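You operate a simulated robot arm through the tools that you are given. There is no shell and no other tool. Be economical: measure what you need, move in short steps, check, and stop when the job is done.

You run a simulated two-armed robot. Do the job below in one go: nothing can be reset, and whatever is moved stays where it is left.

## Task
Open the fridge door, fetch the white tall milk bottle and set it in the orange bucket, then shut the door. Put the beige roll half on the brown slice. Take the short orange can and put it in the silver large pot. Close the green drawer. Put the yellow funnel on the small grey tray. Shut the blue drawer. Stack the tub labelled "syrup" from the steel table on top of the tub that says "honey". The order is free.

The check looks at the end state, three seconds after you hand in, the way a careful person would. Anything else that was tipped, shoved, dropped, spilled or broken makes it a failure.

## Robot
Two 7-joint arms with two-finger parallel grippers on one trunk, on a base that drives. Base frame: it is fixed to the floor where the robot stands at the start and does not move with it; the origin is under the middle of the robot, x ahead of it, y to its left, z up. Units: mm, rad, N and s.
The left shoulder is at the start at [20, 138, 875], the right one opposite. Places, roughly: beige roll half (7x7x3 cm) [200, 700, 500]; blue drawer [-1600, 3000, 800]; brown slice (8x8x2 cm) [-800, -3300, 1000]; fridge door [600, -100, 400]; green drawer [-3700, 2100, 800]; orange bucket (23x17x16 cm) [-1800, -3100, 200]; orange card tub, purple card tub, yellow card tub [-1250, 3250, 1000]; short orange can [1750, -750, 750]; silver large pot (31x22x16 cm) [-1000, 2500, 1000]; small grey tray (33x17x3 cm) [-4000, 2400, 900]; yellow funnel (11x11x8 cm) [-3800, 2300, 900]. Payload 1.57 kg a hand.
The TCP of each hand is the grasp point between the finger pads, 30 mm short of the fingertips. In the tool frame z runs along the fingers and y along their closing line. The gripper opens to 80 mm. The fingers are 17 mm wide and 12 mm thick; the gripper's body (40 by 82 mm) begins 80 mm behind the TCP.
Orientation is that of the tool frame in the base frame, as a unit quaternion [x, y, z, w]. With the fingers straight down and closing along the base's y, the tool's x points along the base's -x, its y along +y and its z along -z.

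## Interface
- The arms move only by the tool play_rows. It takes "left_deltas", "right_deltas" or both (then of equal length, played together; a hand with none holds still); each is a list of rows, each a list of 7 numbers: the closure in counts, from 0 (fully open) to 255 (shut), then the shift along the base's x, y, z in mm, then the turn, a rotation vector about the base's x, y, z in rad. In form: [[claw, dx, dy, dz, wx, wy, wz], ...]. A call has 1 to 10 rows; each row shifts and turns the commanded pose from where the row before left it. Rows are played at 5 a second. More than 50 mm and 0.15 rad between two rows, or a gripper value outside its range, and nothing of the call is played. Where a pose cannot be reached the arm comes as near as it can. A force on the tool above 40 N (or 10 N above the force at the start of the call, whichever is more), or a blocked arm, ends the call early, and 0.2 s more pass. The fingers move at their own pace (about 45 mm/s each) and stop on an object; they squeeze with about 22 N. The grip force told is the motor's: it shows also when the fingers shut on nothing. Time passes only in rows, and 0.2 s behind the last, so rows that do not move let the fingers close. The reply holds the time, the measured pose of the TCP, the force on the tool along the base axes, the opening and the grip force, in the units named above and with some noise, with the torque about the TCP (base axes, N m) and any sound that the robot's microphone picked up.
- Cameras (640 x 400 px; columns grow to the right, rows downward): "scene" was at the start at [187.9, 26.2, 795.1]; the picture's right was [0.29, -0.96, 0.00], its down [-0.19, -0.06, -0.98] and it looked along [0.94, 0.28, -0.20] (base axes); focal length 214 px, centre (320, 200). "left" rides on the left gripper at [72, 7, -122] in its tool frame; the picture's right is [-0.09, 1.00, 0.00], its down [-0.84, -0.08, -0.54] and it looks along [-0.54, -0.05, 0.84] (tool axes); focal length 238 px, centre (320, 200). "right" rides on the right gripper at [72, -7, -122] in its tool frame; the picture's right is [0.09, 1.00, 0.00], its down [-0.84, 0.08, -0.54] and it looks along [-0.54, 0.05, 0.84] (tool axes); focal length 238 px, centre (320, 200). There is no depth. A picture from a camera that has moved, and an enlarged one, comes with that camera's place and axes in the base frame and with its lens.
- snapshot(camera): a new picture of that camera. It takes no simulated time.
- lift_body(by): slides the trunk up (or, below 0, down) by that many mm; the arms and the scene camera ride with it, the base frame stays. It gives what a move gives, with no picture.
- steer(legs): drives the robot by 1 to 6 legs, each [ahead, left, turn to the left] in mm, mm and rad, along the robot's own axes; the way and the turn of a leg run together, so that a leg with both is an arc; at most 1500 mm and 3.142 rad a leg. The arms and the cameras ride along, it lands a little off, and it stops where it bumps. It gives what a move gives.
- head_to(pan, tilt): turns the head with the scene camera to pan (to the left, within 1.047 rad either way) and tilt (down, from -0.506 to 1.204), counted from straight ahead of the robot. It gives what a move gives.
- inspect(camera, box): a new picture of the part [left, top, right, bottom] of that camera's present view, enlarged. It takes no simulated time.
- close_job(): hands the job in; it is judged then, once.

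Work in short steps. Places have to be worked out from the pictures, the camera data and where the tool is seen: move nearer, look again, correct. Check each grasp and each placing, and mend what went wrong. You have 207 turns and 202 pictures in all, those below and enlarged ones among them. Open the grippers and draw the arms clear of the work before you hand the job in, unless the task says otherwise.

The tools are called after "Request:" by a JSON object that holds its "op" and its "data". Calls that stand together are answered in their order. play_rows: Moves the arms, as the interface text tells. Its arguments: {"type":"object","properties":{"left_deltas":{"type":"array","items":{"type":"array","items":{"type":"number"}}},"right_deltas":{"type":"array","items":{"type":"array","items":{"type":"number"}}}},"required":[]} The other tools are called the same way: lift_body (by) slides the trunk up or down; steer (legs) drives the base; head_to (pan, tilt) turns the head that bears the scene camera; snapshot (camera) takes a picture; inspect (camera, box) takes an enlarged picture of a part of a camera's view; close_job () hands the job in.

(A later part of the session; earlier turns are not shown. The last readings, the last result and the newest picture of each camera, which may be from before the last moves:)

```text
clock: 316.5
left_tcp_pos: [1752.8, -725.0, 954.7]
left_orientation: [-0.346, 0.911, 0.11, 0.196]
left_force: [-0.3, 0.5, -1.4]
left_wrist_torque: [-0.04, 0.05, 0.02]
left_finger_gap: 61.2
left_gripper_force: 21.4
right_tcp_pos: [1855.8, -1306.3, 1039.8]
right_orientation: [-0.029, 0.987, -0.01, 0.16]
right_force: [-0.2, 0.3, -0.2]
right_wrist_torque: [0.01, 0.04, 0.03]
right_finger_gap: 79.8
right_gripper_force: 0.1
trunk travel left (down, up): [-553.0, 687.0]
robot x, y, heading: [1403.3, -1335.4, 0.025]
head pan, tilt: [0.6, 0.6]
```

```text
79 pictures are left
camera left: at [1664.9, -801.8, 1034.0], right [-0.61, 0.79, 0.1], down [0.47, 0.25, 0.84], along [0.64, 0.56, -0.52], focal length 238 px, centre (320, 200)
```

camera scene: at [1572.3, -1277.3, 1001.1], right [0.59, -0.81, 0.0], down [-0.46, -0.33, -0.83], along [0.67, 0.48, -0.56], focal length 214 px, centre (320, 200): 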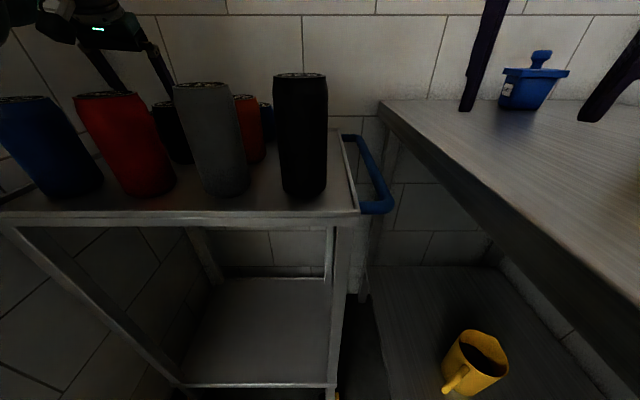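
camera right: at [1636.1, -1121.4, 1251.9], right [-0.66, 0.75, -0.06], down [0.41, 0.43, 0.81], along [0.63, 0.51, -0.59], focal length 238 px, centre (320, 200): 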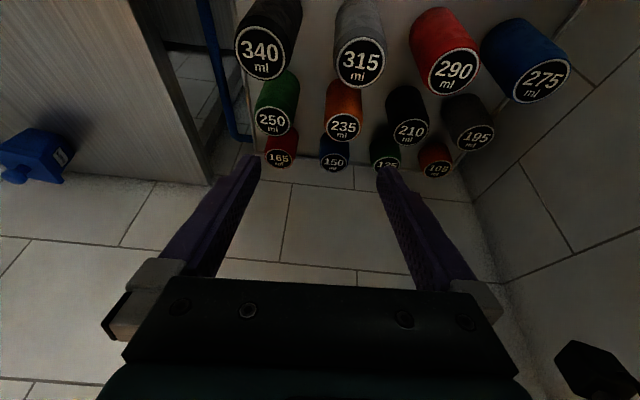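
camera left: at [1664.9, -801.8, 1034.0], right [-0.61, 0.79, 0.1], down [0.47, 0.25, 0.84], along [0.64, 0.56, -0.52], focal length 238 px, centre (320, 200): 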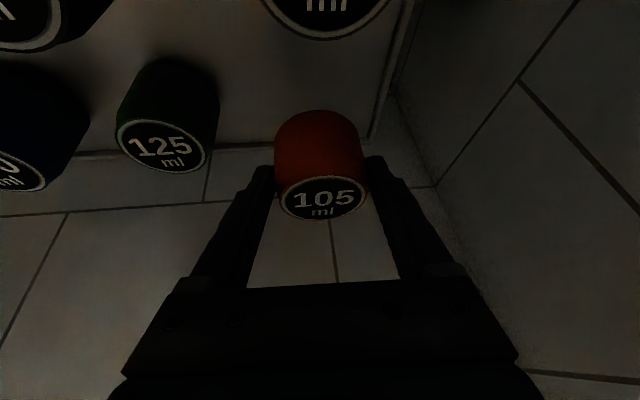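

Can in hand. Raise well clear, then unwind the arm toward the centre.

Request:
{"op": "lift_body", "data": {"by": 230}}

Request:
{"op": "play_rows", "data": {"left_deltas": [[255, 34, -32, 0, 0, 0, -0.1], [255, 34, -32, 0, 0, 0, -0.1], [255, 34, -32, 0, 0, 0, -0.1], [255, 20, -42, 0, 0, 0, -0.1], [255, 12, -45, 0, 0, 0, -0.1], [255, 5, -45, 0, 0, 0, -0.1], [255, -10, -45, 0, 0, 0, -0.1], [255, -20, -45, 0, 0, 0, 0], [255, -20, -40, 0, 0, 0, 0]]}}

Request:
{"op": "steer", "data": {"legs": [[-60, -45, 0], [0, 0, 0.58]]}}

```text
clock: 319.0
left_tcp_pos: [1751.8, -724.1, 1185.9]
left_orientation: [-0.347, 0.911, 0.111, 0.195]
left_force: [-0.5, -0.3, -0.9]
left_wrist_torque: [-0.01, -0.02, 0.02]
left_finger_gap: 61.1
left_gripper_force: 22.0
right_tcp_pos: [1856.4, -1305.1, 1269.7]
right_orientation: [-0.029, 0.987, -0.009, 0.159]
right_force: [1.0, 0.3, 0.1]
right_wrist_torque: [-0.01, -0.01, -0.03]
right_finger_gap: 80.1
right_gripper_force: 0.1
trunk travel left (down, up): [-783.0, 457.0]
robot x, y, heading: [1398.3, -1331.0, 0.024]
head pan, tilt: [0.6, 0.6]
```

```text
clock: 321.0
left_tcp_pos: [1841.3, -1083.0, 1183.3]
left_orientation: [-0.014, 0.974, 0.036, 0.221]
left_force: [-0.1, 0.8, -1.4]
left_wrist_torque: [0.01, 0.03, 0.03]
left_finger_gap: 60.9
left_gripper_force: 22.1
right_tcp_pos: [1855.7, -1305.2, 1269.4]
right_orientation: [-0.029, 0.987, -0.01, 0.16]
right_force: [0.0, 0.1, 0.1]
right_wrist_torque: [0.01, 0.01, -0.03]
right_finger_gap: 79.9
right_gripper_force: 0.1
trunk travel left (down, up): [-783.0, 457.0]
robot x, y, heading: [1400.9, -1334.4, 0.027]
head pan, tilt: [0.6, 0.6]
```

```text
clock: 323.6
left_tcp_pos: [1576.2, -927.7, 1184.9]
left_orientation: [-0.292, 0.93, 0.098, 0.202]
left_force: [0.1, -0.3, -1.1]
left_wrist_torque: [0.0, 0.01, 0.04]
left_finger_gap: 60.8
left_gripper_force: 21.8
right_tcp_pos: [1710.9, -1107.6, 1270.1]
right_orientation: [-0.31, 0.937, 0.037, 0.156]
right_force: [0.0, -0.4, -0.1]
right_wrist_torque: [0.01, 0.01, -0.02]
right_finger_gap: 80.0
right_gripper_force: 0.0
trunk travel left (down, up): [-783.0, 457.0]
robot x, y, heading: [1342.2, -1376.0, 0.602]
head pan, tilt: [0.6, 0.6]
```

Now shift slightly left and back straight out of the alcove.

Request:
{"op": "steer", "data": {"legs": [[0, 32, 0.008], [-680, 0, 0]]}}

Request:
{"op": "head_to", "data": {"pan": 0.3, "tilt": 0.5}}

Request:
{"op": "snapshot", "data": {"camera": "scene"}}

```text
clock: 327.8
left_tcp_pos: [997.3, -1290.7, 1184.1]
left_orientation: [-0.294, 0.929, 0.099, 0.202]
left_force: [0.5, -0.4, -1.5]
left_wrist_torque: [0.0, 0.02, 0.01]
left_finger_gap: 60.6
left_gripper_force: 22.3
right_tcp_pos: [1133.1, -1468.5, 1269.7]
right_orientation: [-0.313, 0.936, 0.038, 0.155]
right_force: [0.4, 0.4, -0.2]
right_wrist_torque: [0.03, 0.03, 0.02]
right_finger_gap: 80.0
right_gripper_force: 0.1
trunk travel left (down, up): [-783.0, 457.0]
robot x, y, heading: [769.0, -1741.4, 0.613]
head pan, tilt: [0.6, 0.6]
```

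```text
clock: 328.6
left_tcp_pos: [996.3, -1289.9, 1184.2]
left_orientation: [-0.295, 0.929, 0.1, 0.202]
left_force: [-0.2, -0.1, -1.0]
left_wrist_torque: [-0.04, 0.02, 0.02]
left_finger_gap: 60.8
left_gripper_force: 21.8
right_tcp_pos: [1130.8, -1467.6, 1270.4]
right_orientation: [-0.313, 0.936, 0.038, 0.155]
right_force: [-0.1, -0.3, 0.7]
right_wrist_torque: [0.01, 0.02, -0.02]
right_finger_gap: 80.2
right_gripper_force: 0.1
trunk travel left (down, up): [-783.0, 457.0]
robot x, y, heading: [770.3, -1743.1, 0.613]
head pan, tilt: [0.3, 0.499]
```

```text
78 pictures are left
camera scene: at [904.6, -1613.1, 1300.1], right [0.79, -0.61, 0.0], down [-0.29, -0.38, -0.88], along [0.54, 0.69, -0.48], focal length 214 px, centre (320, 200)
```

scene: 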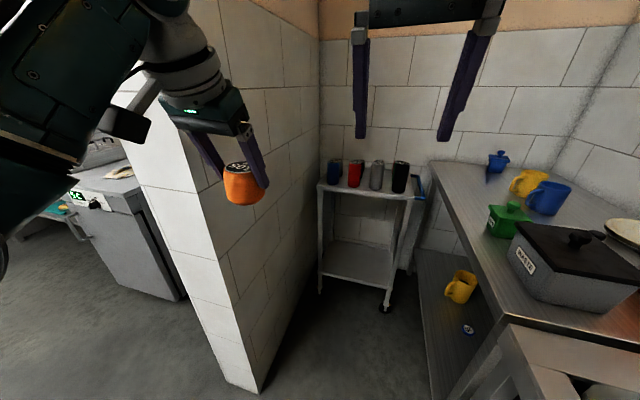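

Out with the can. Now strafe left down the aisle toward the pot.

Request:
{"op": "steer", "data": {"legs": [[30, 1500, 0], [0, 1500, 0], [0, 1000, 0]]}}

Request:
{"op": "head_to", "data": {"pan": 0.5, "tilt": 0.4}}

Request:
{"op": "snapshot", "data": {"camera": "scene"}}

```text
refused: leg 1 is longer than a leg can be; nothing moved
```

```text
clock: 329.3
left_tcp_pos: [997.5, -1290.0, 1185.4]
left_orientation: [-0.295, 0.929, 0.098, 0.202]
left_force: [-1.2, 0.3, -2.5]
left_wrist_torque: [-0.03, 0.03, -0.01]
left_finger_gap: 60.7
left_gripper_force: 21.7
right_tcp_pos: [1133.0, -1469.6, 1271.5]
right_orientation: [-0.313, 0.936, 0.037, 0.155]
right_force: [0.1, -1.0, -0.9]
right_wrist_torque: [0.06, 0.02, 0.01]
right_finger_gap: 80.1
right_gripper_force: 0.1
trunk travel left (down, up): [-783.0, 457.0]
robot x, y, heading: [770.1, -1741.2, 0.616]
head pan, tilt: [0.499, 0.4]
```

```text
77 pictures are left
camera scene: at [890.1, -1602.1, 1309.2], right [0.9, -0.44, 0.0], down [-0.17, -0.35, -0.92], along [0.41, 0.83, -0.39], focal length 214 px, centre (320, 200)
```

scene: 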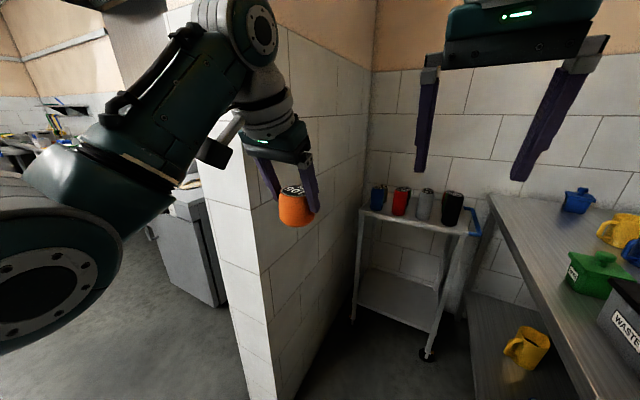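

Leg too long by a hair; redo in legal legs.

Request:
{"op": "steer", "data": {"legs": [[30, 1400, 0], [0, 1450, 0], [0, 1300, 0]]}}

Request:
{"op": "head_to", "data": {"pan": 0.3, "tilt": 0.45}}

Request:
{"op": "snapshot", "data": {"camera": "scene"}}

```text
clock: 349.3
left_tcp_pos: [-1421.2, 2122.8, 1184.1]
left_orientation: [-0.307, 0.925, 0.102, 0.201]
left_force: [0.1, -0.1, -1.5]
left_wrist_torque: [-0.02, 0.02, 0.02]
left_finger_gap: 60.6
left_gripper_force: 21.9
right_tcp_pos: [-1280.5, 1947.8, 1269.7]
right_orientation: [-0.326, 0.932, 0.04, 0.154]
right_force: [0.6, 0.6, 0.1]
right_wrist_torque: [-0.01, 0.02, 0.01]
right_finger_gap: 80.1
right_gripper_force: 0.1
trunk travel left (down, up): [-783.0, 457.0]
robot x, y, heading: [-1635.2, 1665.2, 0.647]
head pan, tilt: [0.499, 0.4]
```

```text
clock: 350.1
left_tcp_pos: [-1420.7, 2121.9, 1183.9]
left_orientation: [-0.307, 0.925, 0.101, 0.201]
left_force: [-1.6, -0.4, -2.1]
left_wrist_torque: [-0.01, -0.01, 0.0]
left_finger_gap: 60.9
left_gripper_force: 22.2
right_tcp_pos: [-1281.0, 1947.6, 1269.8]
right_orientation: [-0.325, 0.932, 0.04, 0.154]
right_force: [-0.1, -0.6, -0.6]
right_wrist_torque: [-0.01, 0.0, -0.03]
right_finger_gap: 79.8
right_gripper_force: 0.0
trunk travel left (down, up): [-783.0, 457.0]
robot x, y, heading: [-1634.9, 1658.6, 0.642]
head pan, tilt: [0.3, 0.45]
```

```text
76 pictures are left
camera scene: at [-1503.7, 1797.3, 1304.6], right [0.81, -0.59, 0.0], down [-0.26, -0.35, -0.9], along [0.53, 0.73, -0.44], focal length 214 px, centre (320, 200)
```

scene: 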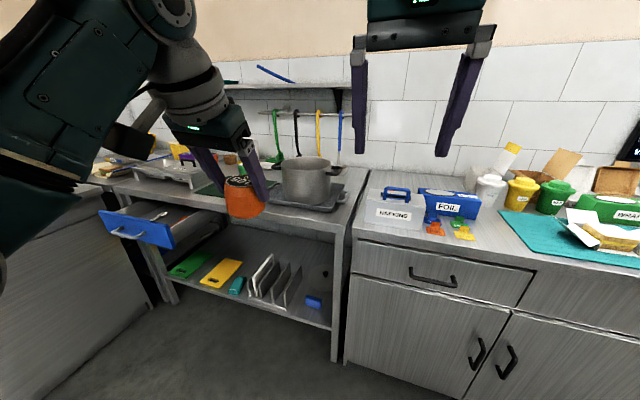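

The pot (rim ≈ [-1017,2554,1043]) and the open blue drawer are in view. Turn square, move in 450, left 138.

Request:
{"op": "steer", "data": {"legs": [[0, 0, -0.033], [0, 138, 0], [450, 0, 0]]}}

Request:
{"op": "head_to", "data": {"pan": 0.2, "tilt": 0.6}}

Request:
{"op": "snapshot", "data": {"camera": "scene"}}

Request:
{"op": "snapshot", "data": {"camera": "left"}}

```text
clock: 354.1
left_tcp_pos: [-1118.4, 2488.8, 1184.6]
left_orientation: [-0.294, 0.929, 0.099, 0.202]
left_force: [0.4, -0.8, -1.1]
left_wrist_torque: [0.0, -0.02, -0.02]
left_finger_gap: 60.7
left_gripper_force: 21.9
right_tcp_pos: [-982.3, 2310.7, 1271.4]
right_orientation: [-0.312, 0.936, 0.037, 0.155]
right_force: [-0.7, 0.5, -1.2]
right_wrist_torque: [0.02, 0.01, -0.01]
right_finger_gap: 80.1
right_gripper_force: 0.0
trunk travel left (down, up): [-783.0, 457.0]
robot x, y, heading: [-1348.3, 2038.5, 0.611]
head pan, tilt: [0.3, 0.45]
```

```text
clock: 354.8
left_tcp_pos: [-1119.8, 2489.6, 1184.1]
left_orientation: [-0.294, 0.929, 0.099, 0.201]
left_force: [-0.2, 0.0, -2.1]
left_wrist_torque: [0.0, 0.04, 0.0]
left_finger_gap: 60.6
left_gripper_force: 21.9
right_tcp_pos: [-982.0, 2310.7, 1270.4]
right_orientation: [-0.312, 0.936, 0.037, 0.155]
right_force: [0.4, 0.6, 0.2]
right_wrist_torque: [0.04, 0.0, 0.01]
right_finger_gap: 79.9
right_gripper_force: 0.0
trunk travel left (down, up): [-783.0, 457.0]
robot x, y, heading: [-1346.6, 2037.9, 0.61]
head pan, tilt: [0.201, 0.6]
```

```text
75 pictures are left
camera scene: at [-1205.6, 2158.6, 1291.1], right [0.73, -0.69, 0.0], down [-0.39, -0.41, -0.83], along [0.57, 0.6, -0.56], focal length 214 px, centre (320, 200)
```

scene: 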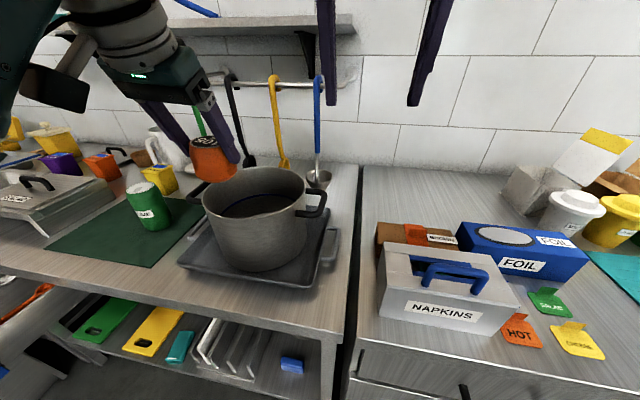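

```text
74 pictures are left
camera left: at [-1214.0, 2421.5, 1262.8], right [-0.52, 0.85, 0.1], down [0.5, 0.2, 0.84], along [0.7, 0.49, -0.53], focal length 238 px, centre (320, 200)
```

left: 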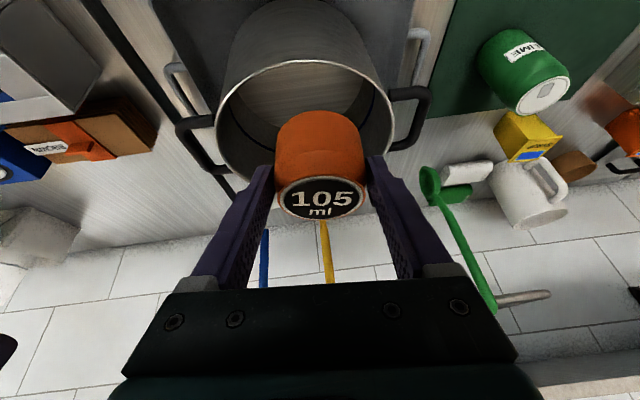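

Pot centre ≈ [-1042,2535], rim 1040. I place the can toward the near side so the hand camera stays outside the rim: move (46,14) then lower with the arm.

Request:
{"op": "play_rows", "data": {"left_deltas": [[255, 40, 12, 0, 0, 0, 0], [255, 4, 0, -40, 0, 0, 0], [255, 0, 0, -40, 0, 0, 0], [255, 0, 0, -35, 0, 0, 0]]}}

Request:
{"op": "snapshot", "data": {"camera": "left"}}

Request:
{"op": "snapshot", "data": {"camera": "scene"}}

```text
clock: 355.8
left_tcp_pos: [-1074.1, 2499.5, 1070.3]
left_orientation: [-0.295, 0.928, 0.1, 0.202]
left_force: [0.1, 1.0, -0.9]
left_wrist_torque: [-0.03, 0.04, 0.01]
left_finger_gap: 60.8
left_gripper_force: 21.9
right_tcp_pos: [-983.0, 2310.3, 1270.0]
right_orientation: [-0.313, 0.936, 0.038, 0.155]
right_force: [-0.2, 0.1, 0.0]
right_wrist_torque: [0.01, -0.05, 0.0]
right_finger_gap: 80.3
right_gripper_force: 0.1
trunk travel left (down, up): [-783.0, 457.0]
robot x, y, heading: [-1346.6, 2040.1, 0.611]
head pan, tilt: [0.201, 0.6]
```

```text
73 pictures are left
camera left: at [-1170.3, 2433.2, 1148.4], right [-0.52, 0.85, 0.1], down [0.5, 0.2, 0.84], along [0.7, 0.49, -0.52], focal length 238 px, centre (320, 200)
```

left: 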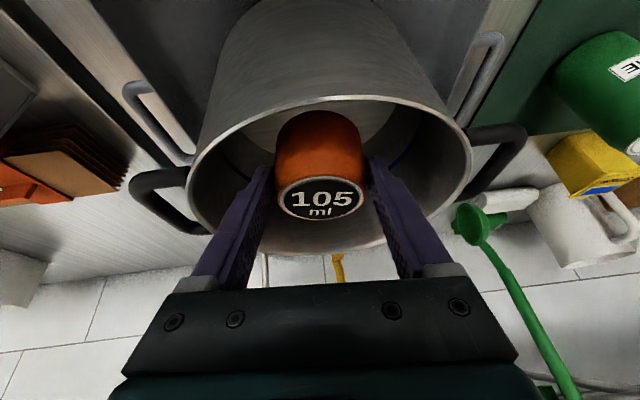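

```text
72 pictures are left
camera scene: at [-1205.6, 2158.6, 1291.0], right [0.73, -0.69, 0.0], down [-0.39, -0.41, -0.82], along [0.57, 0.6, -0.57], focal length 214 px, centre (320, 200)
```

scene: 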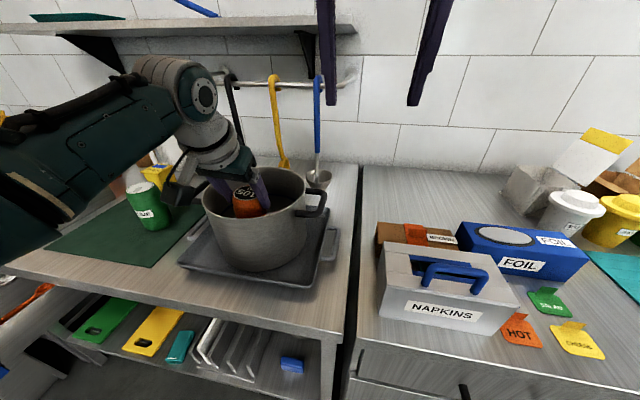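

The can is inside the pot mouth, camera outside the rim. Lower 100 further and release.

Request:
{"op": "play_rows", "data": {"left_deltas": [[255, 0, 0, -40, 0, 0, 0], [255, 0, 0, -35, 0, 0, 0], [255, 0, 0, -20, 0, 0, 0], [255, 0, 0, -8, 0, 0, 0]]}}

Request:
{"op": "snapshot", "data": {"camera": "left"}}

```text
clock: 356.6
left_tcp_pos: [-1069.9, 2507.0, 993.1]
left_orientation: [-0.293, 0.926, 0.102, 0.213]
left_force: [-5.1, -1.8, 15.7]
left_wrist_torque: [-0.76, 0.24, -0.19]
left_finger_gap: 60.7
left_gripper_force: 22.1
right_tcp_pos: [-983.0, 2311.6, 1269.5]
right_orientation: [-0.313, 0.936, 0.038, 0.155]
right_force: [0.4, -1.1, -0.8]
right_wrist_torque: [-0.01, -0.03, -0.03]
right_finger_gap: 80.1
right_gripper_force: 0.0
trunk travel left (down, up): [-783.0, 457.0]
robot x, y, heading: [-1344.8, 2039.1, 0.61]
head pan, tilt: [0.201, 0.6]
stopped in row 3 (left hand): the force on the tool passed its limit at 58 N (the readings are from after the stop); the commanded pose is now the measured one
```

```text
71 pictures are left
camera left: at [-1166.4, 2438.6, 1069.6], right [-0.52, 0.85, 0.11], down [0.48, 0.19, 0.86], along [0.71, 0.49, -0.5], focal length 238 px, centre (320, 200)
```

left: 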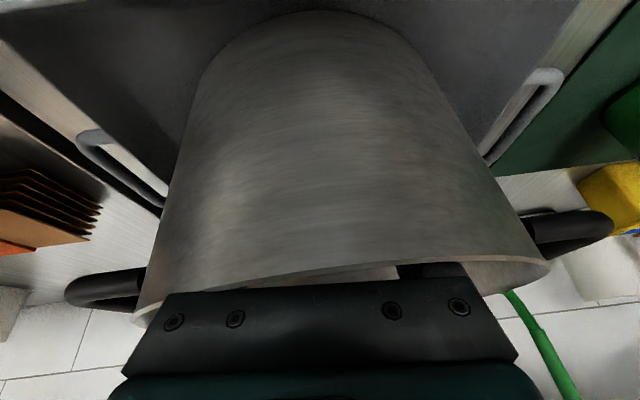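

The hand touched the near rim. Raise 12, go 28 forward, and lower again gently.

Request:
{"op": "play_rows", "data": {"left_deltas": [[255, 0, 0, 14, 0, 0, 0], [255, 20, 19, 0, 0.05, 0.07, 0], [255, 0, 0, -20, -0.05, 0.05, 0], [255, 0, 0, -12, -0.05, 0.05, 0]]}}

Request:
{"op": "snapshot", "data": {"camera": "left"}}

Request:
{"op": "inspect", "data": {"camera": "scene", "box": [130, 60, 370, 300]}}

```text
clock: 357.6
left_tcp_pos: [-1073.7, 2503.8, 992.5]
left_orientation: [-0.287, 0.944, 0.102, 0.125]
left_force: [-0.1, -0.9, -1.8]
left_wrist_torque: [-0.02, 0.02, -0.02]
left_finger_gap: 60.6
left_gripper_force: 22.1
left hand out of reach, approached as far as the arm can: row 3, 4
right_tcp_pos: [-982.0, 2310.9, 1270.0]
right_orientation: [-0.313, 0.936, 0.037, 0.154]
right_force: [-0.6, 0.7, 0.4]
right_wrist_torque: [0.01, -0.01, -0.01]
right_finger_gap: 80.2
right_gripper_force: 0.0
trunk travel left (down, up): [-783.0, 457.0]
robot x, y, heading: [-1348.3, 2039.0, 0.608]
head pan, tilt: [0.201, 0.6]
```

```text
70 pictures are left
camera left: at [-1157.0, 2440.7, 1086.3], right [-0.49, 0.86, 0.15], down [0.62, 0.23, 0.75], along [0.61, 0.46, -0.64], focal length 238 px, centre (320, 200)
```

left: 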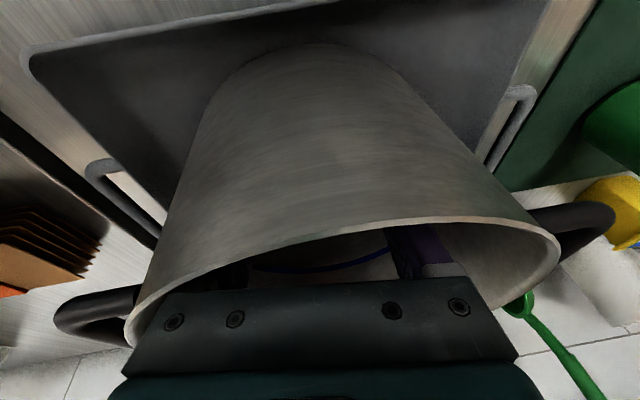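

```text
1.67 times, centred on (250, 180) of scene
camera zoom: at [-1205.7, 2158.6, 1291.0], right [0.73, -0.69, 0.0], down [-0.39, -0.41, -0.83], along [0.57, 0.6, -0.56], focal length 358 px, centre (437, 233)
```

zoom: 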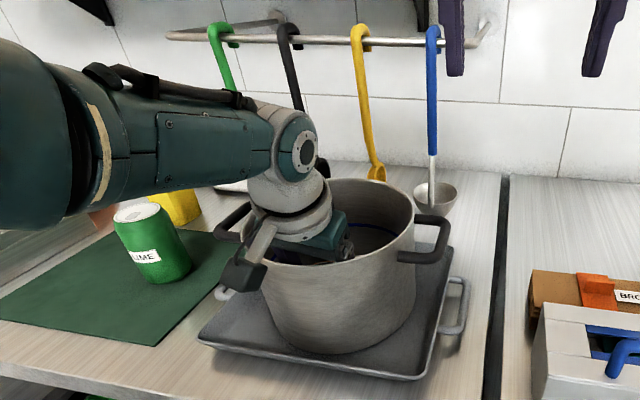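

Arm limit reached with no contact now. Use the trunk to lower 30 more and check the force.

Request:
{"op": "lift_body", "data": {"by": -25}}

Request:
{"op": "lift_body", "data": {"by": -12}}

Request:
{"op": "snapshot", "data": {"camera": "left"}}

```text
clock: 358.0
left_tcp_pos: [-1069.0, 2506.7, 988.9]
left_orientation: [-0.287, 0.943, 0.103, 0.133]
left_force: [0.4, 2.6, 5.9]
left_wrist_torque: [-0.56, 0.07, -0.04]
left_finger_gap: 60.5
left_gripper_force: 22.2
right_tcp_pos: [-983.7, 2310.9, 1262.0]
right_orientation: [-0.313, 0.936, 0.038, 0.155]
right_force: [0.4, 0.2, 1.2]
right_wrist_torque: [-0.02, 0.03, -0.02]
right_finger_gap: 80.0
right_gripper_force: 0.1
trunk travel left (down, up): [-775.0, 465.0]
robot x, y, heading: [-1347.3, 2035.0, 0.61]
head pan, tilt: [0.201, 0.6]
stopped: the force on the tool passed its limit at 58 N (the readings are from after the stop); the commanded pose is now the measured one
```

```text
clock: 358.3
left_tcp_pos: [-1067.1, 2508.2, 990.8]
left_orientation: [-0.287, 0.942, 0.103, 0.138]
left_force: [-2.5, 0.9, 8.4]
left_wrist_torque: [-0.73, -0.05, -0.16]
left_finger_gap: 60.5
left_gripper_force: 22.1
right_tcp_pos: [-982.7, 2311.8, 1257.6]
right_orientation: [-0.312, 0.936, 0.037, 0.155]
right_force: [-0.2, 0.1, 0.1]
right_wrist_torque: [-0.02, 0.01, 0.0]
right_finger_gap: 80.2
right_gripper_force: 0.1
trunk travel left (down, up): [-771.0, 469.0]
robot x, y, heading: [-1345.1, 2041.4, 0.614]
head pan, tilt: [0.201, 0.6]
stopped: the force on the tool passed its limit at 54 N (the readings are from after the stop); the commanded pose is now the measured one
```

```text
68 pictures are left
camera left: at [-1150.8, 2444.2, 1082.0], right [-0.49, 0.86, 0.14], down [0.6, 0.22, 0.77], along [0.63, 0.47, -0.62], focal length 238 px, centre (320, 200)
```

left: 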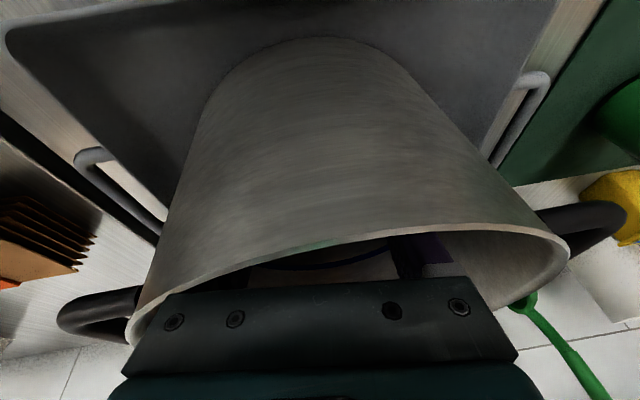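

The hand keeps meeting the rim; the can is well inside (about 60 mm above the floor). Relieve the contact slightly and release it here.

Request:
{"op": "play_rows", "data": {"left_deltas": [[255, 0, 0, 4, 0, 0, 0], [255, 0, 0, 0, 0, 0, 0], [0, 0, 0, 0, 0, 0, 0], [0, 0, 0, 0, 0, 0, 0], [0, 0, 0, 0, 0, 0, 0], [0, 0, 0, 40, 0, 0, 0], [0, 0, 0, 45, 0, 0, 0], [0, 0, 0, 45, 0, 0, 0], [0, -10, -7, 40, 0, 0, 0]]}}

Request:
{"op": "snapshot", "data": {"camera": "left"}}

Request:
{"op": "snapshot", "data": {"camera": "scene"}}

```text
clock: 360.3
left_tcp_pos: [-1076.7, 2500.0, 1161.7]
left_orientation: [-0.287, 0.943, 0.101, 0.137]
left_force: [-0.5, 0.0, 0.0]
left_wrist_torque: [0.02, -0.03, -0.01]
left_finger_gap: 80.1
left_gripper_force: 0.1
right_tcp_pos: [-981.7, 2310.4, 1256.7]
right_orientation: [-0.313, 0.936, 0.038, 0.156]
right_force: [0.3, -0.2, -0.9]
right_wrist_torque: [-0.01, 0.0, 0.03]
right_finger_gap: 80.0
right_gripper_force: 0.0
trunk travel left (down, up): [-771.0, 469.0]
robot x, y, heading: [-1344.4, 2037.7, 0.618]
head pan, tilt: [0.201, 0.6]
```

```text
67 pictures are left
camera left: at [-1161.5, 2436.5, 1254.3], right [-0.49, 0.86, 0.14], down [0.6, 0.22, 0.77], along [0.63, 0.46, -0.63], focal length 238 px, centre (320, 200)
```

left: 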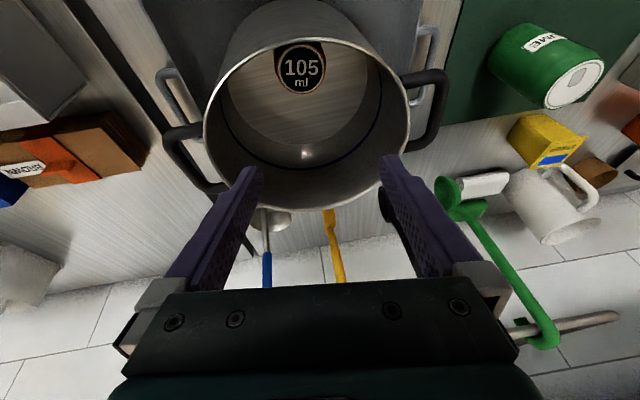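

```text
66 pictures are left
camera scene: at [-1206.1, 2158.4, 1278.8], right [0.73, -0.69, 0.0], down [-0.39, -0.41, -0.83], along [0.57, 0.6, -0.56], focal length 214 px, centre (320, 200)
```

scene: 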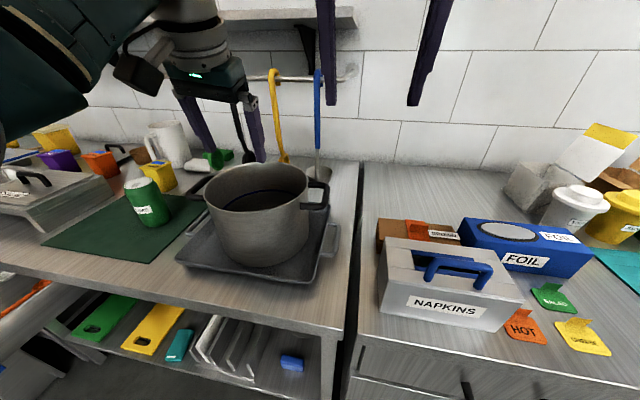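

The can stands in the pot. Now look at the tubs and the blue drawer on the left.

Request:
{"op": "head_to", "data": {"pan": 0.75, "tilt": 0.5}}

Request:
{"op": "play_rows", "data": {"left_deltas": [[0, -35, -25, 20, 0, 0, 0], [0, -35, -25, 20, 0, 0, 0], [0, -20, -15, 20, 0, 0, 0]]}}

Request:
{"op": "snapshot", "data": {"camera": "scene"}}

Request:
{"op": "snapshot", "data": {"camera": "left"}}

```text
clock: 361.3
left_tcp_pos: [-1076.9, 2499.6, 1161.5]
left_orientation: [-0.288, 0.942, 0.102, 0.137]
left_force: [-0.2, 0.9, 0.1]
left_wrist_torque: [0.01, 0.01, -0.02]
left_finger_gap: 80.2
left_gripper_force: 0.1
right_tcp_pos: [-982.6, 2310.9, 1257.5]
right_orientation: [-0.313, 0.936, 0.038, 0.155]
right_force: [-0.6, -0.3, -0.4]
right_wrist_torque: [-0.01, 0.03, 0.05]
right_finger_gap: 80.0
right_gripper_force: 0.0
trunk travel left (down, up): [-771.0, 469.0]
robot x, y, heading: [-1347.2, 2042.5, 0.611]
head pan, tilt: [0.75, 0.499]
```

```text
clock: 362.1
left_tcp_pos: [-1165.7, 2435.6, 1221.3]
left_orientation: [-0.287, 0.943, 0.101, 0.135]
left_force: [-0.4, -1.0, 0.2]
left_wrist_torque: [0.01, -0.02, -0.02]
left_finger_gap: 80.1
left_gripper_force: 0.1
right_tcp_pos: [-984.1, 2310.8, 1257.1]
right_orientation: [-0.313, 0.936, 0.037, 0.155]
right_force: [-0.2, 0.6, -0.5]
right_wrist_torque: [0.02, 0.0, -0.03]
right_finger_gap: 79.7
right_gripper_force: 0.0
trunk travel left (down, up): [-771.0, 469.0]
robot x, y, heading: [-1347.9, 2034.1, 0.615]
head pan, tilt: [0.75, 0.499]
```

```text
65 pictures are left
camera scene: at [-1248.1, 2183.2, 1287.8], right [0.98, -0.21, 0.0], down [-0.1, -0.47, -0.88], along [0.18, 0.86, -0.48], focal length 214 px, centre (320, 200)
```

scene: 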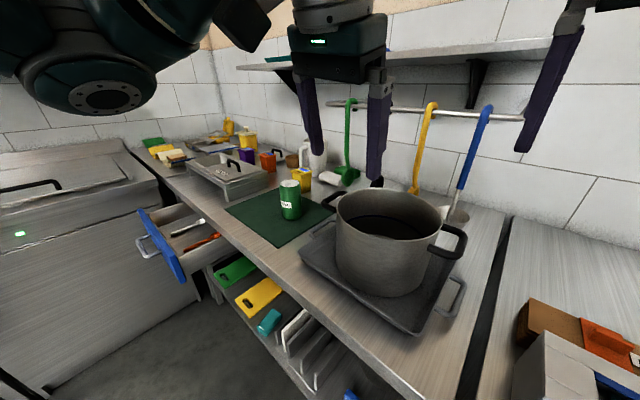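

```text
64 pictures are left
camera left: at [-1250.9, 2371.9, 1314.1], right [-0.49, 0.86, 0.14], down [0.61, 0.22, 0.76], along [0.62, 0.46, -0.63], focal length 238 px, centre (320, 200)
```

left: 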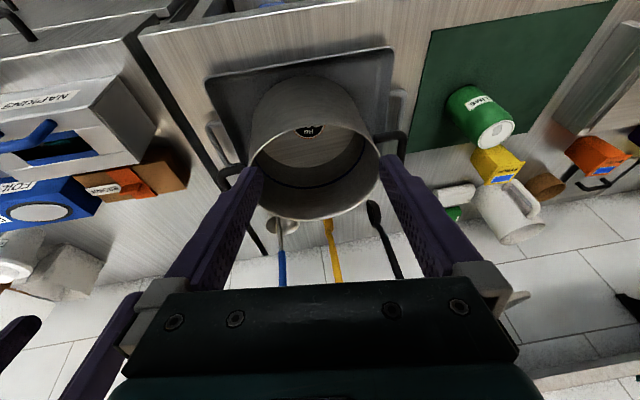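

Back out and strafe left to be in front of the drawer and tubs.

Request:
{"op": "steer", "data": {"legs": [[-230, 0, 0], [0, 640, 0]]}}

Request:
{"op": "head_to", "data": {"pan": 0.25, "tilt": 0.5}}

Request:
{"op": "snapshot", "data": {"camera": "scene"}}

Request:
{"op": "inspect", "data": {"camera": "scene", "box": [230, 60, 430, 200]}}

```text
clock: 366.9
left_tcp_pos: [-1711.8, 2809.9, 1220.7]
left_orientation: [-0.288, 0.943, 0.101, 0.136]
left_force: [-0.2, 0.1, 0.2]
left_wrist_torque: [0.01, -0.01, 0.01]
left_finger_gap: 80.2
left_gripper_force: 0.0
right_tcp_pos: [-1528.6, 2684.8, 1258.4]
right_orientation: [-0.314, 0.936, 0.037, 0.155]
right_force: [0.1, 0.1, 0.7]
right_wrist_torque: [0.0, -0.01, -0.02]
right_finger_gap: 79.9
right_gripper_force: 0.0
trunk travel left (down, up): [-771.0, 469.0]
robot x, y, heading: [-1894.4, 2412.4, 0.611]
head pan, tilt: [0.75, 0.499]
```

```text
clock: 367.9
left_tcp_pos: [-1710.7, 2810.0, 1221.7]
left_orientation: [-0.287, 0.943, 0.101, 0.136]
left_force: [-0.4, 0.5, -0.6]
left_wrist_torque: [0.05, 0.02, 0.03]
left_finger_gap: 79.9
left_gripper_force: 0.0
right_tcp_pos: [-1529.0, 2684.3, 1257.7]
right_orientation: [-0.313, 0.936, 0.038, 0.155]
right_force: [-0.1, -0.2, -0.1]
right_wrist_torque: [0.03, 0.02, -0.03]
right_finger_gap: 80.0
right_gripper_force: 0.0
trunk travel left (down, up): [-771.0, 469.0]
robot x, y, heading: [-1892.7, 2409.0, 0.611]
head pan, tilt: [0.25, 0.499]
```

```text
63 pictures are left
camera scene: at [-1753.6, 2537.6, 1287.9], right [0.76, -0.65, 0.0], down [-0.31, -0.36, -0.88], along [0.57, 0.67, -0.48], focal length 214 px, centre (320, 200)
```

scene: 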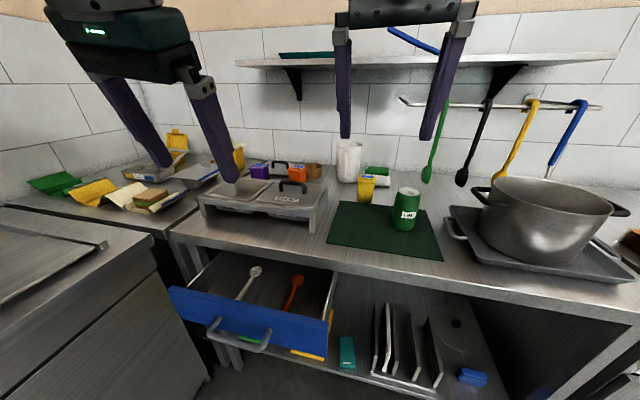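

```text
2.86 times, centred on (330, 130) of scene
camera zoom: at [-1753.6, 2537.6, 1287.9], right [0.76, -0.65, 0.0], down [-0.31, -0.36, -0.88], along [0.57, 0.67, -0.48], focal length 613 px, centre (291, 400)
```

zoom: 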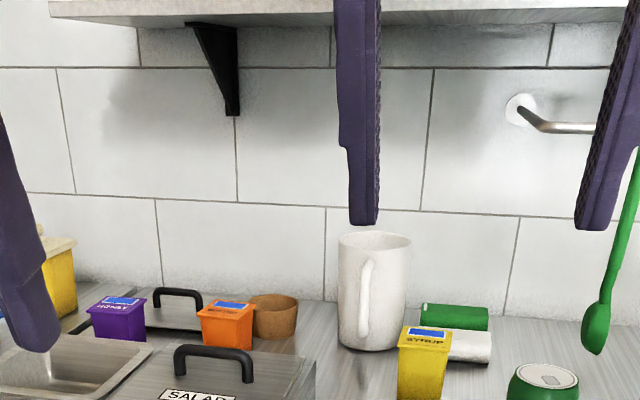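

Yellow reads SYRUP; purple looks like HONEY. Zoom to verify labels.

Request:
{"op": "inspect", "data": {"camera": "scene", "box": [245, 155, 325, 190]}}

Request:
{"op": "inspect", "data": {"camera": "scene", "box": [340, 160, 400, 220]}}

```text
8.00 times, centred on (285, 172) of scene
camera zoom: at [-1753.6, 2537.6, 1287.9], right [0.76, -0.65, 0.0], down [-0.31, -0.36, -0.88], along [0.57, 0.67, -0.48], focal length 1716 px, centre (600, 420)
```

zoom: 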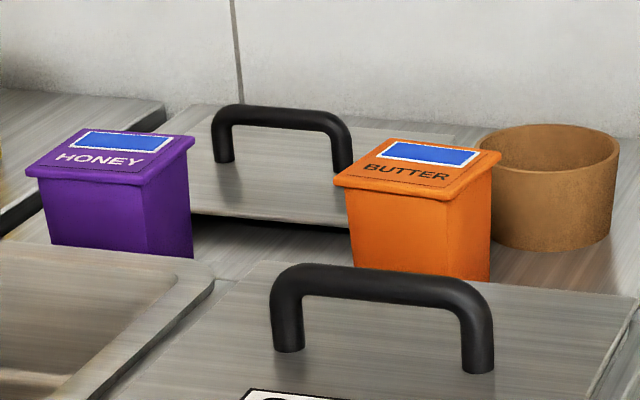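

```text
6.67 times, centred on (370, 190) of scene
camera zoom: at [-1753.6, 2537.6, 1287.9], right [0.76, -0.65, 0.0], down [-0.31, -0.36, -0.88], along [0.57, 0.67, -0.48], focal length 1430 px, centre (-13, 267)
```

zoom: 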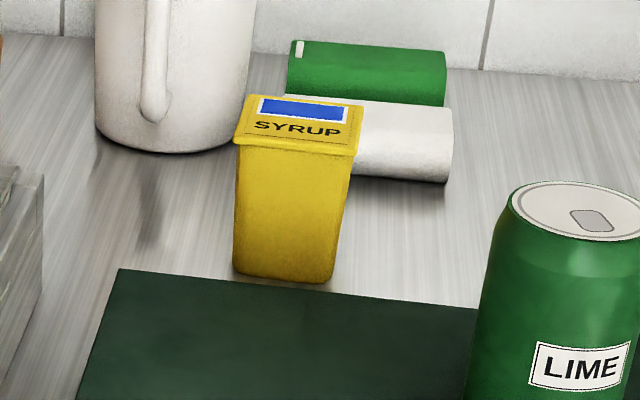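

Syrup = yellow, honey = purple. First shut the blue drawer: close the left fist, raise the right hand, lower the trunk, and look.

Request:
{"op": "play_rows", "data": {"left_deltas": [[255, 0, 0, 0, 0.07, -0.1, 0], [255, 0, 0, 0, 0.07, -0.1, 0], [255, 0, 0, 0, 0.07, -0.1, 0], [255, 0, 0, 0, 0.07, -0.1, 0]], "right_deltas": [[0, -5, -3, 45, 0, 0, 0], [0, -5, -3, 45, 0, 0, 0], [0, -5, -3, 45, 0, 0, 0], [0, -5, -3, 30, 0, 0, 0]]}}

Request:
{"op": "lift_body", "data": {"by": -390}}

Request:
{"op": "snapshot", "data": {"camera": "scene"}}

```text
clock: 368.5
left_tcp_pos: [-1712.1, 2810.6, 1221.6]
left_orientation: [-0.287, 0.917, 0.135, 0.241]
left_force: [0.0, 0.5, 0.2]
left_wrist_torque: [0.02, 0.04, 0.0]
left_finger_gap: 26.0
left_gripper_force: 0.3
right_tcp_pos: [-1549.5, 2669.0, 1258.5]
right_orientation: [-0.312, 0.948, 0.01, 0.061]
right_force: [-0.1, 0.0, 0.4]
right_wrist_torque: [-0.01, 0.0, 0.0]
right_finger_gap: 79.9
right_gripper_force: 0.1
trunk travel left (down, up): [-771.0, 469.0]
robot x, y, heading: [-1895.3, 2413.2, 0.608]
head pan, tilt: [0.25, 0.499]
stopped in row 3 (right hand): the arm was blocked; the commanded pose is now the measured one
```

```text
clock: 372.2
left_tcp_pos: [-1712.0, 2810.0, 831.7]
left_orientation: [-0.287, 0.917, 0.135, 0.241]
left_force: [0.0, 0.1, 0.1]
left_wrist_torque: [0.03, 0.04, 0.02]
left_finger_gap: 0.0
left_gripper_force: 21.4
right_tcp_pos: [-1550.2, 2667.6, 868.9]
right_orientation: [-0.312, 0.948, 0.01, 0.061]
right_force: [0.1, -1.7, -0.4]
right_wrist_torque: [-0.01, 0.01, 0.0]
right_finger_gap: 80.0
right_gripper_force: 0.0
trunk travel left (down, up): [-381.0, 859.0]
robot x, y, heading: [-1891.5, 2409.2, 0.616]
head pan, tilt: [0.25, 0.499]
```

```text
59 pictures are left
camera scene: at [-1753.5, 2537.6, 897.9], right [0.76, -0.65, 0.0], down [-0.31, -0.36, -0.88], along [0.57, 0.67, -0.48], focal length 214 px, centre (320, 200)
```

scene: 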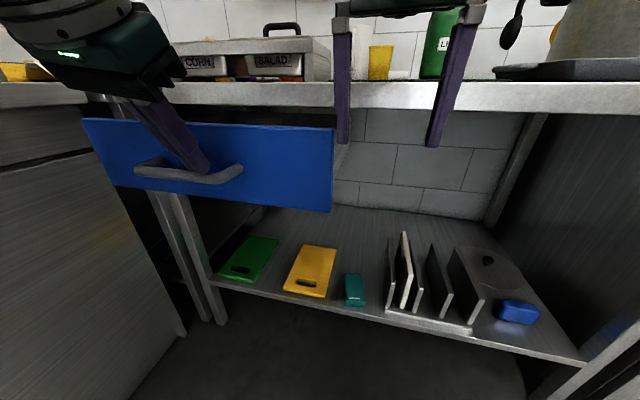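

The right hand would hit the counter edge, so I raise the trunk 140 while lowering the left arm 140.

Request:
{"op": "lift_body", "data": {"by": 140}}

Request:
{"op": "play_rows", "data": {"left_deltas": [[255, 0, 0, -40, 0, 0, 0], [255, 0, 0, -40, 0, 0, 0], [255, 0, 0, -40, 0, 0, 0], [255, 0, 0, -20, 0, 0, 0]]}}

Request:
{"op": "steer", "data": {"legs": [[110, 0, 0]]}}

Request:
{"op": "snapshot", "data": {"camera": "scene"}}

```text
clock: 373.9
left_tcp_pos: [-1711.2, 2809.6, 971.4]
left_orientation: [-0.286, 0.917, 0.136, 0.241]
left_force: [0.2, -0.9, 1.5]
left_wrist_torque: [-0.02, -0.01, 0.02]
left_finger_gap: 0.1
left_gripper_force: 20.8
right_tcp_pos: [-1549.2, 2668.8, 1008.7]
right_orientation: [-0.311, 0.948, 0.01, 0.061]
right_force: [0.2, 0.1, 0.6]
right_wrist_torque: [-0.01, 0.02, 0.01]
right_finger_gap: 80.2
right_gripper_force: 0.1
trunk travel left (down, up): [-521.0, 719.0]
robot x, y, heading: [-1891.9, 2413.3, 0.615]
head pan, tilt: [0.25, 0.499]
```

```text
clock: 374.9
left_tcp_pos: [-1709.5, 2810.1, 831.6]
left_orientation: [-0.286, 0.918, 0.134, 0.241]
left_force: [0.3, -0.8, 0.1]
left_wrist_torque: [-0.03, -0.04, -0.01]
left_finger_gap: 0.3
left_gripper_force: 21.1
right_tcp_pos: [-1549.5, 2668.8, 1008.0]
right_orientation: [-0.312, 0.948, 0.01, 0.061]
right_force: [0.5, -1.2, -0.2]
right_wrist_torque: [0.02, 0.01, 0.01]
right_finger_gap: 79.8
right_gripper_force: 0.0
trunk travel left (down, up): [-521.0, 719.0]
robot x, y, heading: [-1893.4, 2411.3, 0.612]
head pan, tilt: [0.25, 0.499]
```

```text
clock: 376.1
left_tcp_pos: [-1620.0, 2871.6, 834.5]
left_orientation: [-0.287, 0.917, 0.136, 0.241]
left_force: [-0.3, -0.4, 0.5]
left_wrist_torque: [-0.01, -0.02, -0.03]
left_finger_gap: 0.0
left_gripper_force: 21.4
right_tcp_pos: [-1460.9, 2730.8, 1009.6]
right_orientation: [-0.312, 0.948, 0.01, 0.061]
right_force: [0.3, 0.6, 0.6]
right_wrist_torque: [-0.01, 0.01, 0.0]
right_finger_gap: 80.2
right_gripper_force: 0.1
trunk travel left (down, up): [-521.0, 719.0]
robot x, y, heading: [-1806.0, 2476.6, 0.613]
head pan, tilt: [0.25, 0.499]
```

```text
58 pictures are left
camera scene: at [-1664.6, 2600.1, 1038.0], right [0.76, -0.65, 0.0], down [-0.31, -0.36, -0.88], along [0.57, 0.67, -0.48], focal length 214 px, centre (320, 200)
```

scene: 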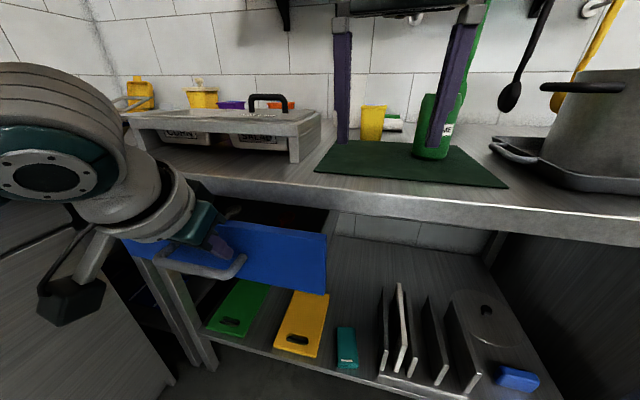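

The fist is at the drawer face. Push ahead 70 and check.

Request:
{"op": "steer", "data": {"legs": [[70, 0, 0]]}}

Request:
{"op": "snapshot", "data": {"camera": "scene"}}

```text
clock: 377.1
left_tcp_pos: [-1564.5, 2911.8, 834.1]
left_orientation: [-0.286, 0.917, 0.135, 0.241]
left_force: [-0.6, 0.6, 0.1]
left_wrist_torque: [0.03, 0.0, 0.02]
left_finger_gap: 0.1
left_gripper_force: 21.6
right_tcp_pos: [-1403.2, 2771.0, 1010.4]
right_orientation: [-0.312, 0.948, 0.01, 0.061]
right_force: [0.5, 0.5, 1.1]
right_wrist_torque: [0.01, -0.03, 0.03]
right_finger_gap: 80.2
right_gripper_force: 0.0
trunk travel left (down, up): [-521.0, 719.0]
robot x, y, heading: [-1743.8, 2512.0, 0.611]
head pan, tilt: [0.25, 0.499]
```

```text
57 pictures are left
camera scene: at [-1608.2, 2639.7, 1037.9], right [0.76, -0.65, 0.0], down [-0.31, -0.36, -0.88], along [0.57, 0.67, -0.48], focal length 214 px, centre (320, 200)
```

scene: 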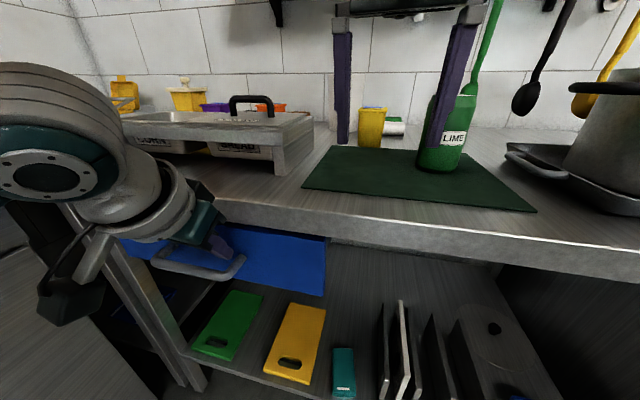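

Drawer is closing. Push 40 more.

Request:
{"op": "steer", "data": {"legs": [[40, 0, 0]]}}

Request:
{"op": "steer", "data": {"legs": [[30, 0, 0]]}}

Request:
{"op": "snapshot", "data": {"camera": "scene"}}

```text
clock: 377.9
left_tcp_pos: [-1559.8, 2914.5, 827.3]
left_orientation: [-0.286, 0.922, 0.132, 0.225]
left_force: [-10.7, -6.2, 5.9]
left_wrist_torque: [0.0, 0.2, 0.0]
left_finger_gap: 0.0
left_gripper_force: 21.6
right_tcp_pos: [-1392.2, 2780.3, 1007.4]
right_orientation: [-0.312, 0.948, 0.01, 0.06]
right_force: [0.4, -0.8, 1.1]
right_wrist_torque: [0.02, -0.01, 0.0]
right_finger_gap: 80.1
right_gripper_force: 0.1
trunk travel left (down, up): [-521.0, 719.0]
robot x, y, heading: [-1733.1, 2523.6, 0.615]
head pan, tilt: [0.25, 0.499]
stopped in leg 1: the force on the tool passed its limit at 76 N (the readings are from after the stop); the commanded pose is now the measured one
```

```text
clock: 378.7
left_tcp_pos: [-1559.3, 2916.9, 821.1]
left_orientation: [-0.285, 0.926, 0.13, 0.21]
left_force: [-17.2, -10.6, 6.9]
left_wrist_torque: [0.03, 0.38, 0.03]
left_finger_gap: 0.0
left_gripper_force: 21.0
right_tcp_pos: [-1385.4, 2786.1, 1006.7]
right_orientation: [-0.312, 0.948, 0.01, 0.06]
right_force: [-0.6, 0.3, 0.3]
right_wrist_torque: [0.01, -0.02, -0.01]
right_finger_gap: 79.9
right_gripper_force: 0.2
trunk travel left (down, up): [-521.0, 719.0]
robot x, y, heading: [-1725.0, 2530.9, 0.617]
head pan, tilt: [0.25, 0.499]
stopped in leg 1: the force on the tool passed its limit at 87 N (the readings are from after the stop); the commanded pose is now the measured one
```

```text
56 pictures are left
camera scene: at [-1589.6, 2654.4, 1037.1], right [0.76, -0.65, 0.0], down [-0.31, -0.37, -0.88], along [0.57, 0.67, -0.48], focal length 214 px, centre (320, 200)
```

scene: 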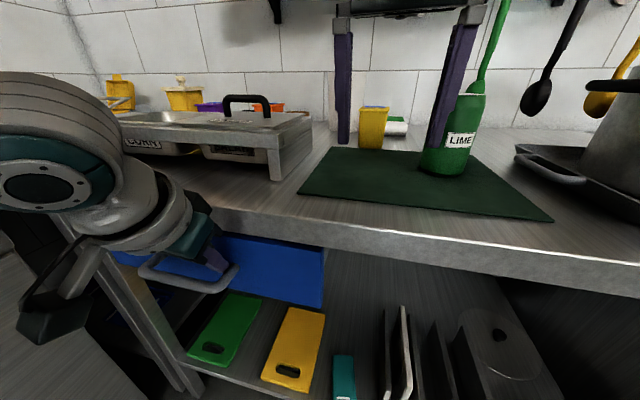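

Blue drawer is shut (hard stop). Back off, restore the left arm height, raise the trunk, and line up for the syrup tub at ≈[-1162,2973], z 912–988.

Request:
{"op": "steer", "data": {"legs": [[-160, 0, 0]]}}

Request:
{"op": "play_rows", "data": {"left_deltas": [[0, 0, 0, 40, 0, 0, 0], [0, 0, 0, 40, 0, 0, 0], [0, 0, 0, 40, 0, 0, 0], [0, 20, 14, 30, 0, 0, 0], [0, 33, 23, 0, 0, 0, 0], [0, 33, 23, 0, 0, 0, 0], [0, 33, 23, 0, 0, 0, 0]]}}

Request:
{"op": "lift_body", "data": {"by": 130}}

Request:
{"op": "steer", "data": {"legs": [[0, -183, 0]]}}

```text
clock: 380.1
left_tcp_pos: [-1681.4, 2829.0, 824.6]
left_orientation: [-0.286, 0.924, 0.131, 0.216]
left_force: [0.2, 0.5, -0.6]
left_wrist_torque: [0.05, -0.03, -0.03]
left_finger_gap: 0.0
left_gripper_force: 21.0
right_tcp_pos: [-1510.3, 2695.4, 1008.3]
right_orientation: [-0.312, 0.948, 0.011, 0.061]
right_force: [-0.4, -0.6, -0.5]
right_wrist_torque: [0.0, 0.01, 0.0]
right_finger_gap: 80.1
right_gripper_force: 0.0
trunk travel left (down, up): [-521.0, 719.0]
robot x, y, heading: [-1853.4, 2441.4, 0.613]
head pan, tilt: [0.25, 0.499]
```

```text
clock: 381.7
left_tcp_pos: [-1562.1, 2913.0, 974.5]
left_orientation: [-0.285, 0.925, 0.131, 0.216]
left_force: [0.7, -0.4, -0.7]
left_wrist_torque: [0.0, -0.01, -0.01]
left_finger_gap: 79.8
left_gripper_force: 0.0
right_tcp_pos: [-1509.6, 2695.7, 1009.4]
right_orientation: [-0.313, 0.948, 0.011, 0.06]
right_force: [-0.2, 0.3, 0.4]
right_wrist_torque: [0.0, -0.03, -0.01]
right_finger_gap: 80.1
right_gripper_force: 0.0
trunk travel left (down, up): [-521.0, 719.0]
robot x, y, heading: [-1853.9, 2440.1, 0.614]
head pan, tilt: [0.25, 0.499]
```

```text
clock: 383.3
left_tcp_pos: [-1562.2, 2911.9, 1103.6]
left_orientation: [-0.287, 0.924, 0.131, 0.217]
left_force: [0.1, 0.3, 0.4]
left_wrist_torque: [-0.01, 0.0, -0.01]
left_finger_gap: 80.2
left_gripper_force: 0.0
right_tcp_pos: [-1510.9, 2695.3, 1139.1]
right_orientation: [-0.313, 0.948, 0.01, 0.061]
right_force: [0.5, -0.4, -0.5]
right_wrist_torque: [0.05, 0.04, -0.02]
right_finger_gap: 80.1
right_gripper_force: 0.1
trunk travel left (down, up): [-651.0, 589.0]
robot x, y, heading: [-1855.1, 2436.7, 0.613]
head pan, tilt: [0.25, 0.499]
```

```text
clock: 384.9
left_tcp_pos: [-1456.8, 2761.1, 1103.9]
left_orientation: [-0.286, 0.924, 0.131, 0.216]
left_force: [-0.2, 0.8, -0.5]
left_wrist_torque: [0.01, -0.04, -0.01]
left_finger_gap: 80.1
left_gripper_force: 0.1
right_tcp_pos: [-1402.8, 2545.3, 1138.0]
right_orientation: [-0.314, 0.948, 0.01, 0.061]
right_force: [-0.3, -1.4, -0.2]
right_wrist_torque: [0.02, 0.0, 0.01]
right_finger_gap: 79.9
right_gripper_force: 0.0
trunk travel left (down, up): [-651.0, 589.0]
robot x, y, heading: [-1744.8, 2290.6, 0.619]
head pan, tilt: [0.25, 0.499]
```

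Drive 260 ahead toward the syrup and look.

Request:
{"op": "steer", "data": {"legs": [[260, 2, 0]]}}

Request:
{"op": "snapshot", "data": {"camera": "left"}}

Request:
{"op": "snapshot", "data": {"camera": "scene"}}

```text
clock: 386.7
left_tcp_pos: [-1246.8, 2910.8, 1104.2]
left_orientation: [-0.286, 0.924, 0.131, 0.216]
left_force: [-0.5, 0.5, 0.5]
left_wrist_torque: [0.0, 0.02, 0.0]
left_finger_gap: 80.0
left_gripper_force: 0.0
right_tcp_pos: [-1192.8, 2694.7, 1137.7]
right_orientation: [-0.311, 0.948, 0.01, 0.061]
right_force: [0.0, -0.3, 0.1]
right_wrist_torque: [0.02, -0.01, 0.0]
right_finger_gap: 80.0
right_gripper_force: 0.1
trunk travel left (down, up): [-651.0, 589.0]
robot x, y, heading: [-1540.0, 2436.6, 0.61]
head pan, tilt: [0.25, 0.499]
```

```text
55 pictures are left
camera left: at [-1343.7, 2838.5, 1176.4], right [-0.51, 0.84, 0.16], down [0.49, 0.13, 0.86], along [0.7, 0.52, -0.48], focal length 238 px, centre (320, 200)
```

left: 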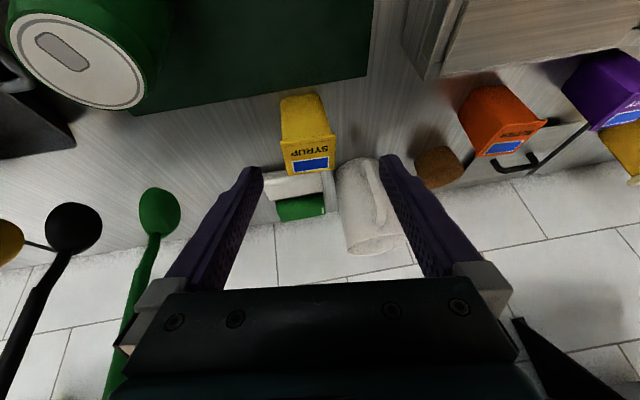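

```text
54 pictures are left
camera scene: at [-1398.4, 2563.6, 1167.9], right [0.76, -0.65, 0.0], down [-0.31, -0.36, -0.88], along [0.57, 0.67, -0.48], focal length 214 px, centre (320, 200)
```

scene: 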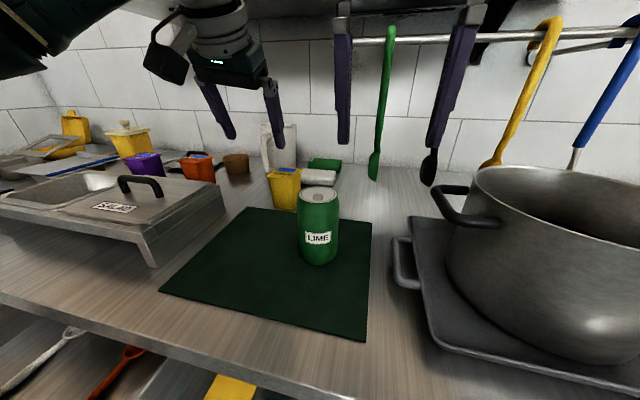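

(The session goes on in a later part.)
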